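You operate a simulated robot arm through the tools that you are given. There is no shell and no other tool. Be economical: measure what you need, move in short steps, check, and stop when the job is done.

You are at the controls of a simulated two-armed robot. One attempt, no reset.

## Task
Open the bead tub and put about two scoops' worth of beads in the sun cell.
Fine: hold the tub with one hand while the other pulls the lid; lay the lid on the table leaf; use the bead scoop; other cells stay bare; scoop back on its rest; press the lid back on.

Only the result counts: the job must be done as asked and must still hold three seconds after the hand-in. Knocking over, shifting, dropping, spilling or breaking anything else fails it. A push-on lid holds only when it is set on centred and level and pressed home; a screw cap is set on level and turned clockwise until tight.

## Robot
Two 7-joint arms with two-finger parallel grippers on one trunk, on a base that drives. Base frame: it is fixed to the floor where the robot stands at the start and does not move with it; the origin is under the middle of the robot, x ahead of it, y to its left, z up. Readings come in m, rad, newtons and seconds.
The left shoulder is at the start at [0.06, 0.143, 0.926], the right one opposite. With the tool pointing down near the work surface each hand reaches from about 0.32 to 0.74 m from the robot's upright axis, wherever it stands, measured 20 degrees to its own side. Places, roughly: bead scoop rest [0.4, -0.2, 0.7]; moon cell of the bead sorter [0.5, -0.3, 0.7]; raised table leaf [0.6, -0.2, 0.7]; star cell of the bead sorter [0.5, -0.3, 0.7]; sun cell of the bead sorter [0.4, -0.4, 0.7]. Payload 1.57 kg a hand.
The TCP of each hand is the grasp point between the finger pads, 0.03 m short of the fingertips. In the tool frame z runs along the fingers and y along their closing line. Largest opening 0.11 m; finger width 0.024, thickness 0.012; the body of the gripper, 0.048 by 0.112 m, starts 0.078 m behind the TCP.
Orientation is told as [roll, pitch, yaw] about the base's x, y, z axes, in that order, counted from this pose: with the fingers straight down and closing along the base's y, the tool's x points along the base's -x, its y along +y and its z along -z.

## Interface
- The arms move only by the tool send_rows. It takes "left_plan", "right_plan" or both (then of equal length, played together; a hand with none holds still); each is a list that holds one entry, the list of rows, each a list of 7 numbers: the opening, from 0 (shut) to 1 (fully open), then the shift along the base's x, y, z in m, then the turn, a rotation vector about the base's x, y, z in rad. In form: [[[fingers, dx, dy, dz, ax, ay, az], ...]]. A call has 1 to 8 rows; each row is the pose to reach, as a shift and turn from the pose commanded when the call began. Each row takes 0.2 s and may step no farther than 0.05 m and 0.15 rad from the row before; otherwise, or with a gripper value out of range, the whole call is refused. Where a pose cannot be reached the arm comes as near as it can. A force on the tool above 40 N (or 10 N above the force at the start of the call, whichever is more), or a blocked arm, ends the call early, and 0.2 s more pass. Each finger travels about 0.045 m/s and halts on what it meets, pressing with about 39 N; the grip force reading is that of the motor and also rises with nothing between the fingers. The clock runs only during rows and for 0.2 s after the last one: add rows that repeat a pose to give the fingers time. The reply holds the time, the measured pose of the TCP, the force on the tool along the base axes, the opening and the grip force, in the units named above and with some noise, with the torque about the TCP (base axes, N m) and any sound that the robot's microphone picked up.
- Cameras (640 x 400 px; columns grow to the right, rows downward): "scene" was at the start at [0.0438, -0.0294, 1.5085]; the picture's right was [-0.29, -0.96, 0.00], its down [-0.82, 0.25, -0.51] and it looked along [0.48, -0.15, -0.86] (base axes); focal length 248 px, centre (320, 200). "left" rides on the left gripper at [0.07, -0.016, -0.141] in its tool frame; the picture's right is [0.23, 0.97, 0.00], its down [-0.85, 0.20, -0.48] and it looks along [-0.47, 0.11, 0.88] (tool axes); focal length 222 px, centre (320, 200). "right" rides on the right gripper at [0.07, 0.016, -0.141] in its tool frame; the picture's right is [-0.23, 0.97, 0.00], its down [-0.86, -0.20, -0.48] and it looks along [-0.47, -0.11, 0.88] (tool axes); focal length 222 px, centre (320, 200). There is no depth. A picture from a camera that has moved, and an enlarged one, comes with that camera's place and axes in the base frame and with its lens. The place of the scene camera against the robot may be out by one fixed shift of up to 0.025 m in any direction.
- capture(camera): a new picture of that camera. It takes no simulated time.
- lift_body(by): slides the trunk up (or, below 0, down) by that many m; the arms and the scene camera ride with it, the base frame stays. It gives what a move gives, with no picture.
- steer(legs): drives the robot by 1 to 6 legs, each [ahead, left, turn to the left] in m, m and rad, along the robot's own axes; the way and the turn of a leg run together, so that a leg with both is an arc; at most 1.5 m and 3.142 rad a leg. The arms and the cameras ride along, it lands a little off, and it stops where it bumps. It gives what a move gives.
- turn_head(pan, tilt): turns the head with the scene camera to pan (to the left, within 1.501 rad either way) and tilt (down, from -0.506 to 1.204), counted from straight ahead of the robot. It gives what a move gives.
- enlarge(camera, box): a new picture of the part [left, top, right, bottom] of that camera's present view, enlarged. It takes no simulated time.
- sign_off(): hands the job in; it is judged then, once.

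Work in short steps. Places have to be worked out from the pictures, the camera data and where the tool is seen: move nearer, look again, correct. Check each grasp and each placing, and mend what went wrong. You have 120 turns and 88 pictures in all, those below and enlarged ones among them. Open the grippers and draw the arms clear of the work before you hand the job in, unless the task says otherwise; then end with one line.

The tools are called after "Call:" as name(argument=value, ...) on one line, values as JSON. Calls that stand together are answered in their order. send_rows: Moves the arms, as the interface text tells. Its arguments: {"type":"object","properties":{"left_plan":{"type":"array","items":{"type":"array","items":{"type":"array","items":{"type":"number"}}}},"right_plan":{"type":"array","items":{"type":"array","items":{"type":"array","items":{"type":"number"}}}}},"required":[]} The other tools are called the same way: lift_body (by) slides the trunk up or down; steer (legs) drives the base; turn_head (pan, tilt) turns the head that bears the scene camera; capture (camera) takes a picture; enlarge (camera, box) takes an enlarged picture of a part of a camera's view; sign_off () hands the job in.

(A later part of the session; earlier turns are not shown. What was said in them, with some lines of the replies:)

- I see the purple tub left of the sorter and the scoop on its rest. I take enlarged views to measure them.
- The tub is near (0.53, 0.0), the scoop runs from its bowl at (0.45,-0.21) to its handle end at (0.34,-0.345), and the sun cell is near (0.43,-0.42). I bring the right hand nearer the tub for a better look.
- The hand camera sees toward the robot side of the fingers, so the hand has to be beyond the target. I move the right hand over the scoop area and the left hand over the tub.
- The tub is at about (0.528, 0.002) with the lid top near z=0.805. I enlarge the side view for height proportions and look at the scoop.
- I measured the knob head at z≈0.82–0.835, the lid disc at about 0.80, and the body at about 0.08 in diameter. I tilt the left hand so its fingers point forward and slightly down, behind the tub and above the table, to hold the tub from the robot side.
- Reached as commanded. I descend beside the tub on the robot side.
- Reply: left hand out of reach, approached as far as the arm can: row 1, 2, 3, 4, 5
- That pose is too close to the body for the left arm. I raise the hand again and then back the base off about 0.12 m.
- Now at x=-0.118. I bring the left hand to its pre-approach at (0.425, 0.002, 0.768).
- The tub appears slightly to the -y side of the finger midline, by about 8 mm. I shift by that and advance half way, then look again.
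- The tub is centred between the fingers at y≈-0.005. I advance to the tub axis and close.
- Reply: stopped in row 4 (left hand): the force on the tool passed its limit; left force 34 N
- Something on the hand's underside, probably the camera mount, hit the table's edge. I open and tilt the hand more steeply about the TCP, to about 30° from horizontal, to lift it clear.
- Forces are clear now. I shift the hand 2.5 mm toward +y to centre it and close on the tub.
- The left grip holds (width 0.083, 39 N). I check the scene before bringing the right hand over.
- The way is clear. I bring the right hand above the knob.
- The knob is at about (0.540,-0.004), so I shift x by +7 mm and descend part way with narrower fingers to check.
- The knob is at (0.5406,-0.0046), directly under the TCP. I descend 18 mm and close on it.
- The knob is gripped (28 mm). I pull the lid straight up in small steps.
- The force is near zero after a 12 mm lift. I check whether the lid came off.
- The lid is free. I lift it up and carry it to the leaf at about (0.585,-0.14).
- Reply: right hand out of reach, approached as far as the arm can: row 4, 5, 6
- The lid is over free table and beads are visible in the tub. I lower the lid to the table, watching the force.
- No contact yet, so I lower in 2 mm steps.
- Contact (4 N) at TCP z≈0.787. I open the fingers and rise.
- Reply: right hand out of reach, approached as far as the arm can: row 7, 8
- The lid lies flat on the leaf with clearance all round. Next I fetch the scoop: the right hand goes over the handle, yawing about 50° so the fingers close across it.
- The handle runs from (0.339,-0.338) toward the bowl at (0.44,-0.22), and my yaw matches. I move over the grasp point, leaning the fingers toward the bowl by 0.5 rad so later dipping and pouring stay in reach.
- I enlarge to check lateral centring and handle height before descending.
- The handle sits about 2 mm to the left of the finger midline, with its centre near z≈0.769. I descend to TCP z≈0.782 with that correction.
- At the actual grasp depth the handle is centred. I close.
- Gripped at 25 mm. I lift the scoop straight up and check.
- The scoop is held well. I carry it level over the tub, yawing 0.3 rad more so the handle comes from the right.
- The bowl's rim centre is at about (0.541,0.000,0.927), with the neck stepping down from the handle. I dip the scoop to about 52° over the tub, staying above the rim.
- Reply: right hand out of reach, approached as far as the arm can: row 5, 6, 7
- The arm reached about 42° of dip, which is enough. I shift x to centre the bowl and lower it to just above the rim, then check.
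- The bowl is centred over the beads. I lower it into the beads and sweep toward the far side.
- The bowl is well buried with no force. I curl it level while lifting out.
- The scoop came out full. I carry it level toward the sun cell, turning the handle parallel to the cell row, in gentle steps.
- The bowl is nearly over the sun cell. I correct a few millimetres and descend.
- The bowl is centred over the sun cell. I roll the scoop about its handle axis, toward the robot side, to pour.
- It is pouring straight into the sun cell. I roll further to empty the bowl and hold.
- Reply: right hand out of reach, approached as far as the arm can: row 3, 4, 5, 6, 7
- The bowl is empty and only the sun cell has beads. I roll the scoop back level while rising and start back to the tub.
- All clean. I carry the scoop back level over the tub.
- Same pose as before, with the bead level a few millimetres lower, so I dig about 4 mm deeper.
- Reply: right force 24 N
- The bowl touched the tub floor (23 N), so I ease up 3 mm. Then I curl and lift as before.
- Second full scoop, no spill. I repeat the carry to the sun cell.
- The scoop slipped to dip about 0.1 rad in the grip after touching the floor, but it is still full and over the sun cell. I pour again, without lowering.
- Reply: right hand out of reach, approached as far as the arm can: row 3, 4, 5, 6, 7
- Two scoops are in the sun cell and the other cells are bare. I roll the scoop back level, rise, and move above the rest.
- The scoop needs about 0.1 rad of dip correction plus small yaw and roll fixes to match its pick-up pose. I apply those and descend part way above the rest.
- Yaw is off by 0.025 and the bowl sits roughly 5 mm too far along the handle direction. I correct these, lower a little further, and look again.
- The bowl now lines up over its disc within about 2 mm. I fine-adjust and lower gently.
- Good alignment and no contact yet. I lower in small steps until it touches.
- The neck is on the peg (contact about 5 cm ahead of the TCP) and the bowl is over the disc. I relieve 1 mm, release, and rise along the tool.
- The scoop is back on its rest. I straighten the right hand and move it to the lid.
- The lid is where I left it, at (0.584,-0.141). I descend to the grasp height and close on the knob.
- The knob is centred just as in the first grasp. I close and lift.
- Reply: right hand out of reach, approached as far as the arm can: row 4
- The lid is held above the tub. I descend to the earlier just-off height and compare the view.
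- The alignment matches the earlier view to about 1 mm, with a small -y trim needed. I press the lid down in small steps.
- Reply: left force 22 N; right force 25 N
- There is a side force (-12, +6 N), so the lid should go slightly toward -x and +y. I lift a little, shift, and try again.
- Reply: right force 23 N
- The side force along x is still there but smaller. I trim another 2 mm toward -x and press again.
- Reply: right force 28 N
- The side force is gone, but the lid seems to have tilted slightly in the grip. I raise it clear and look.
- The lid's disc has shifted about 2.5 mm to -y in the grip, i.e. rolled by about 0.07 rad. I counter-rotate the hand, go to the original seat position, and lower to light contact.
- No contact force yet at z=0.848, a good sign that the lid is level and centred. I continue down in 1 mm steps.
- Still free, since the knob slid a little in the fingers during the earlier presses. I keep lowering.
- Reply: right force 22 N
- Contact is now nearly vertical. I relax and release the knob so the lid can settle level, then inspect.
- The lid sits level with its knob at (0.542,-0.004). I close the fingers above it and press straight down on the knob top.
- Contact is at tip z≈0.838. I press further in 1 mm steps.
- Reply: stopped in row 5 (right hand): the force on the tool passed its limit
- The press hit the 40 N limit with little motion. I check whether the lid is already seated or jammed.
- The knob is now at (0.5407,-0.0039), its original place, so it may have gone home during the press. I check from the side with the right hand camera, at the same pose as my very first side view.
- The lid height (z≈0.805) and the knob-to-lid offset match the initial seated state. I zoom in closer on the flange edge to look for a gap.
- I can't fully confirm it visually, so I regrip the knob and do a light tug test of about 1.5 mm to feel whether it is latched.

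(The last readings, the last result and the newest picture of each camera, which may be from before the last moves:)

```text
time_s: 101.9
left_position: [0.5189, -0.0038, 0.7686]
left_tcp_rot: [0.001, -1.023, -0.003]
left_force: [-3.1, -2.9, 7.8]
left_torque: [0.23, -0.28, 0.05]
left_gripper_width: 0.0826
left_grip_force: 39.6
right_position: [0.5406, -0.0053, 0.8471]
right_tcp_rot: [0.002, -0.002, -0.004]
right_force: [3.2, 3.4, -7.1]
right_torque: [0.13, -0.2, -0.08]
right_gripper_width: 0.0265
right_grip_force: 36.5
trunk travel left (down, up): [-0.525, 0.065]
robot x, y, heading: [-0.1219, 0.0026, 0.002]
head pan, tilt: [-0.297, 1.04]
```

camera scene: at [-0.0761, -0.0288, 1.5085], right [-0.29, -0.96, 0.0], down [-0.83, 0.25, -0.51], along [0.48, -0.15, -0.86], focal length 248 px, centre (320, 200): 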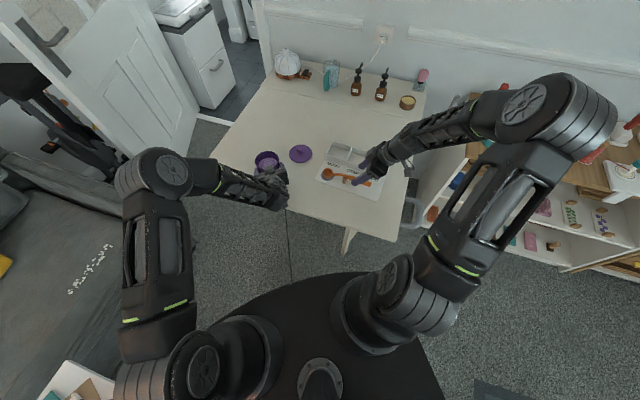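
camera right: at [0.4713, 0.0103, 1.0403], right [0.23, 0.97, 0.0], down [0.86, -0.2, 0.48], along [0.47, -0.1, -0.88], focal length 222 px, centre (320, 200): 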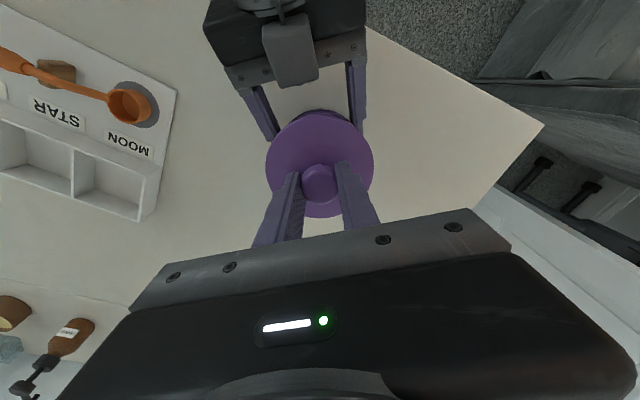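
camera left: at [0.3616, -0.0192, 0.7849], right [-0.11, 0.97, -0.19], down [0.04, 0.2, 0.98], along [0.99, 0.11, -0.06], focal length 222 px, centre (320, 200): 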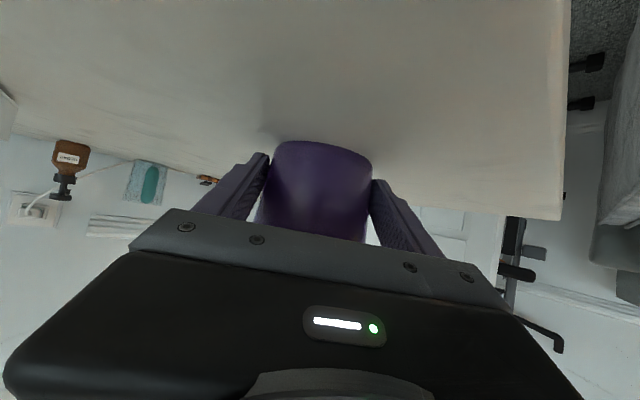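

The lid resists the tug (7 N down) without lifting, so it is latched. I press back gently, release, and raise the right hand.

Call:
send_rows(right_plan=[[[0.0, 0, 0, -0.0015, 0, 0, 0], [0.0, 0, 0, -0.0035, 0, 0, 0], [0.0, 0, 0, -0.0015, 0, 0, 0], [0.2, 0, 0, -0.0015, 0, 0, 0], [0.4, 0, 0, -0.0015, 0, 0, 0], [0.6, 0, 0, -0.0015, 0, 0, 0], [0.6, 0, 0, 0.02, 0, 0, 0], [0.6, 0, 0, 0.05, 0, 0, 0]]])

Call:
send_rows(right_plan=[[[0.4, 0, 0, 0, 0, 0, 0], [0.2, 0, 0.001, -0.005, 0, 0, 0], [0.0, 0, 0.001, -0.015, 0, 0, 0], [0.0, 0, 0.001, -0.02, 0, 0, 0], [0.0, 0, 0.001, -0.024, 0, 0, 0], [0.0, 0, 0.001, -0.028, 0, 0, 0], [0.0, 0, 0.001, -0.03, 0, 0, 0], [0.0, 0, 0.001, -0.031, 0, 0, 0]]])

```text
time_s: 103.7
left_position: [0.5181, -0.0038, 0.7684]
left_tcp_rot: [0.001, -1.02, -0.003]
left_force: [-1.7, 0.1, 2.7]
left_torque: [-0.01, -0.21, 0.07]
left_gripper_width: 0.0824
left_grip_force: 39.3
right_position: [0.5415, -0.005, 0.8975]
right_tcp_rot: [0.003, -0.005, -0.002]
right_force: [0.1, -0.3, -0.9]
right_torque: [0.01, 0.0, 0.01]
right_gripper_width: 0.0662
right_grip_force: 0.1
trunk travel left (down, up): [-0.525, 0.065]
robot x, y, heading: [-0.1186, 0.0018, -0.004]
head pan, tilt: [-0.297, 1.04]
```

```text
time_s: 105.5
left_position: [0.5174, -0.0027, 0.7691]
left_tcp_rot: [0.003, -1.022, -0.005]
left_force: [5.0, 1.2, -4.8]
left_torque: [-0.23, -0.33, -0.15]
left_gripper_width: 0.0821
left_grip_force: 39.3
right_position: [0.5424, -0.004, 0.868]
right_tcp_rot: [0.003, -0.006, -0.001]
right_force: [-2.1, -2.7, 12.9]
right_torque: [-0.13, 0.18, 0.03]
right_gripper_width: 0.0
right_grip_force: 21.6
trunk travel left (down, up): [-0.525, 0.065]
robot x, y, heading: [-0.119, 0.0002, 0.002]
head pan, tilt: [-0.297, 1.04]
```

I press once more, firmly, to be sure it is home.

Call:
send_rows(right_plan=[[[0.0, 0, 0, -0.001, 0, 0, 0], [0.0, 0, 0, -0.002, 0, 0, 0], [0.0, 0, 0, -0.0025, 0, 0, 0]]])

```text
time_s: 106.3
left_position: [0.5187, -0.002, 0.7697]
left_tcp_rot: [0.003, -1.021, -0.003]
left_force: [-1.3, 0.2, 3.5]
left_torque: [-0.09, -0.32, 0.0]
left_gripper_width: 0.0824
left_grip_force: 38.9
right_position: [0.5414, -0.0022, 0.8684]
right_tcp_rot: [0.005, -0.008, 0.0]
right_force: [-2.9, -1.3, 7.1]
right_torque: [-0.04, 0.18, 0.02]
right_gripper_width: 0.0
right_grip_force: 21.3
trunk travel left (down, up): [-0.525, 0.065]
robot x, y, heading: [-0.1204, -0.0007, -0.001]
head pan, tilt: [-0.297, 1.04]
stopped in row 3 (right hand): the force on the tool passed its limit (the readings are from after the stop); the commanded pose is now the measured one
```

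Full press done at over 40 N with no further travel. I withdraw the right hand and release the tub with the left.

Call:
send_rows(right_plan=[[[0.0, 0, 0, 0.02, 0, 0, 0], [0.1, 0, -0.01, 0.045, 0, 0, 0], [0.2, -0.015, -0.05, 0.06, 0, 0, 0], [0.3, -0.03, -0.095, 0.06, 0, 0, 0], [0.4, -0.045, -0.14, 0.06, 0, 0, 0], [0.5, -0.06, -0.185, 0.06, 0, 0, 0], [0.6, -0.08, -0.23, 0.06, 0, 0, 0], [0.6, -0.1, -0.27, 0.07, 0, 0, 0]]])

Call:
send_rows(left_plan=[[[0.76, 0, 0, 0, 0, 0, 0], [0.85, 0, 0, 0, 0, 0, 0], [0.95, 0, 0, 0, 0, 0, 0], [1, 0, 0, 0, 0, 0, 0], [1, 0, 0, 0, 0, 0, 0]]])

Call:
capture(camera="left")

```text
time_s: 108.1
left_position: [0.5179, -0.0026, 0.7686]
left_tcp_rot: [0.004, -1.022, -0.002]
left_force: [-0.9, -0.6, 11.2]
left_torque: [0.03, -0.65, 0.02]
left_gripper_width: 0.0823
left_grip_force: 39.1
right_position: [0.4408, -0.2719, 0.9369]
right_tcp_rot: [0.005, -0.007, 0.0]
right_force: [-0.2, -0.4, -0.3]
right_torque: [-0.01, 0.0, 0.01]
right_gripper_width: 0.0661
right_grip_force: 0.0
trunk travel left (down, up): [-0.525, 0.065]
robot x, y, heading: [-0.1204, 0.0024, -0.003]
head pan, tilt: [-0.297, 1.04]
```

```text
time_s: 109.3
left_position: [0.5189, -0.0018, 0.7696]
left_tcp_rot: [0.006, -1.018, -0.003]
left_force: [0.7, 0.3, 0.3]
left_torque: [0.02, 0.02, 0.0]
left_gripper_width: 0.1099
left_grip_force: 0.1
right_position: [0.4419, -0.272, 0.9364]
right_tcp_rot: [0.003, -0.005, -0.002]
right_force: [-0.1, 0.1, 0.1]
right_torque: [0.01, 0.01, 0.02]
right_gripper_width: 0.0658
right_grip_force: 0.1
trunk travel left (down, up): [-0.525, 0.065]
robot x, y, heading: [-0.1185, -0.0003, 0.0]
head pan, tilt: [-0.297, 1.04]
```

```text
9 pictures are left
camera left: at [0.3616, -0.0177, 0.7832], right [-0.12, 0.97, -0.19], down [0.04, 0.2, 0.98], along [0.99, 0.11, -0.06], focal length 222 px, centre (320, 200)
```

left: 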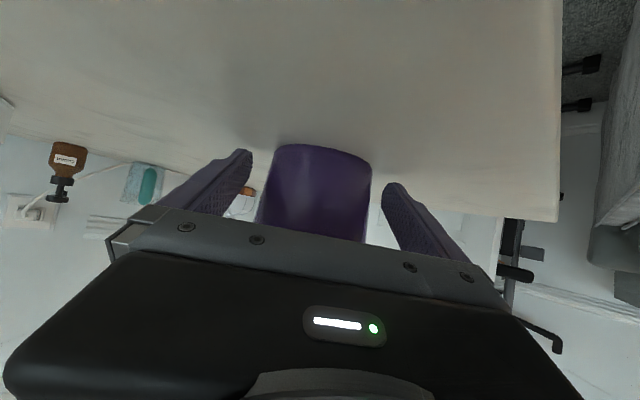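

Both fingers are clear of the tub. I draw the left hand back and up, then verify.

Call:
send_rows(left_plan=[[[1, -0.025, 0, 0.008, 0, 0, 0], [1, -0.05, 0, 0.018, 0, 0, 0], [1, -0.08, 0, 0.035, 0, 0, 0], [1, -0.105, 0.005, 0.065, 0, 0, 0], [1, -0.12, 0.02, 0.1, 0, 0, 0], [1, -0.12, 0.05, 0.14, 0, 0, 0]]])

Call:
capture(camera="left")

Call:
enlarge(camera="scene", box=[220, 100, 440, 237])

```text
time_s: 110.7
left_position: [0.397, 0.047, 0.9093]
left_tcp_rot: [0.003, -1.021, -0.004]
left_force: [-0.2, 0.5, -0.2]
left_torque: [0.03, 0.0, 0.03]
left_gripper_width: 0.1099
left_grip_force: 0.1
right_position: [0.4419, -0.2714, 0.9367]
right_tcp_rot: [0.002, -0.008, -0.001]
right_force: [-0.4, 0.9, -0.1]
right_torque: [-0.05, 0.01, -0.01]
right_gripper_width: 0.0657
right_grip_force: 0.1
trunk travel left (down, up): [-0.525, 0.065]
robot x, y, heading: [-0.1198, 0.0014, -0.001]
head pan, tilt: [-0.297, 1.04]
```

```text
8 pictures are left
camera left: at [0.2404, 0.0322, 0.9245], right [-0.12, 0.97, -0.19], down [0.04, 0.2, 0.98], along [0.99, 0.11, -0.06], focal length 222 px, centre (320, 200)
```

left: 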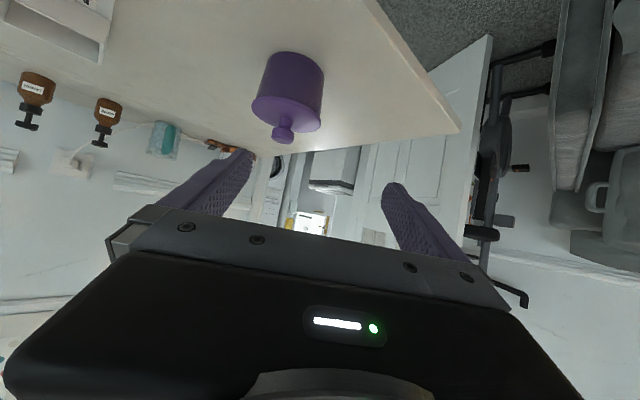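

```text
2.91 times, centred on (330, 168) of scene
camera zoom: at [-0.0773, -0.0285, 1.5085], right [-0.29, -0.96, 0.0], down [-0.82, 0.25, -0.51], along [0.48, -0.15, -0.86], focal length 720 px, centre (291, 292)
```

zoom: 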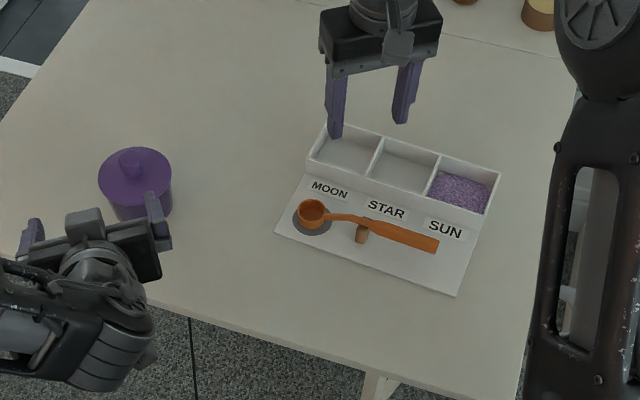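

I zoom on the lid's side profile to check that it sits level and flush.

Call:
enlarge(camera="left", box=[230, 35, 350, 155])

```text
3.33 times, centred on (290, 95) of left
camera zoom: at [0.2404, 0.0322, 0.9245], right [-0.12, 0.97, -0.19], down [0.04, 0.2, 0.98], along [0.99, 0.11, -0.06], focal length 740 px, centre (420, 550)
```

zoom: 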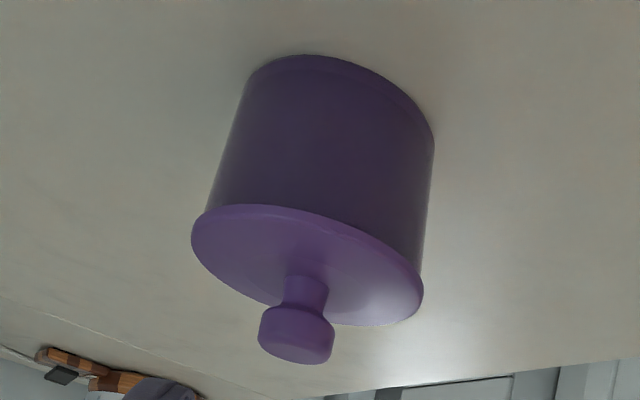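

The lid is centred, level and flush, and everything else is in place. I draw the right arm further back and clear.

Call:
send_rows(right_plan=[[[1, -0.03, -0.02, 0.03, 0, 0, 0], [1, -0.07, -0.04, 0.05, 0, 0, 0], [1, -0.11, -0.06, 0.06, 0, 0, 0]]], left_plan=[[[1, 0, 0.04, 0.02, 0, 0, 0], [1, 0, 0.08, 0.04, 0, 0, 0], [1, 0, 0.12, 0.05, 0, 0, 0]]])

Call:
capture(camera="scene")

```text
time_s: 111.5
left_position: [0.3974, 0.1654, 0.9592]
left_tcp_rot: [0.004, -1.018, -0.002]
left_force: [-0.9, 0.0, -0.5]
left_torque: [0.02, 0.03, -0.02]
left_gripper_width: 0.1099
left_grip_force: 0.1
right_position: [0.3307, -0.3343, 0.9967]
right_tcp_rot: [0.003, -0.006, -0.002]
right_force: [0.0, 0.4, 0.0]
right_torque: [-0.03, 0.04, 0.04]
right_gripper_width: 0.11
right_grip_force: 0.0
trunk travel left (down, up): [-0.525, 0.065]
robot x, y, heading: [-0.1205, -0.0005, -0.002]
head pan, tilt: [-0.297, 1.04]
```

```text
5 pictures are left
camera scene: at [-0.0782, -0.0289, 1.5085], right [-0.29, -0.96, 0.0], down [-0.82, 0.25, -0.51], along [0.48, -0.15, -0.86], focal length 248 px, centre (320, 200)
```

scene: 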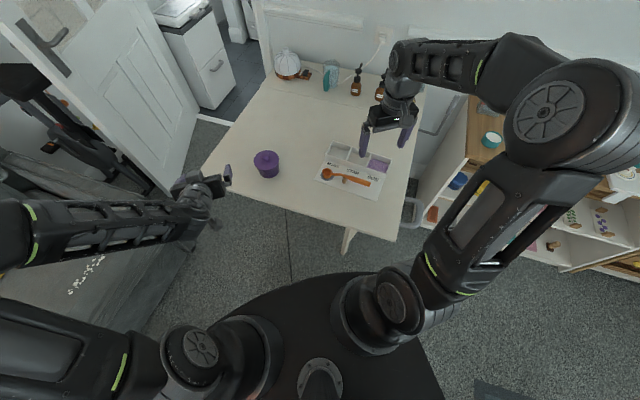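

Both arms are clear and open, the lid is on, the scoop is on its rest, and only the sun cell holds beads. I hand in.

Call:
sign_off()

```text
The job is handed in.
```

I put two full scoops of beads in the sun cell; the moon and star cells stayed bare, the scoop is back on its rest, and the lid is pressed back on and held against a light tug.
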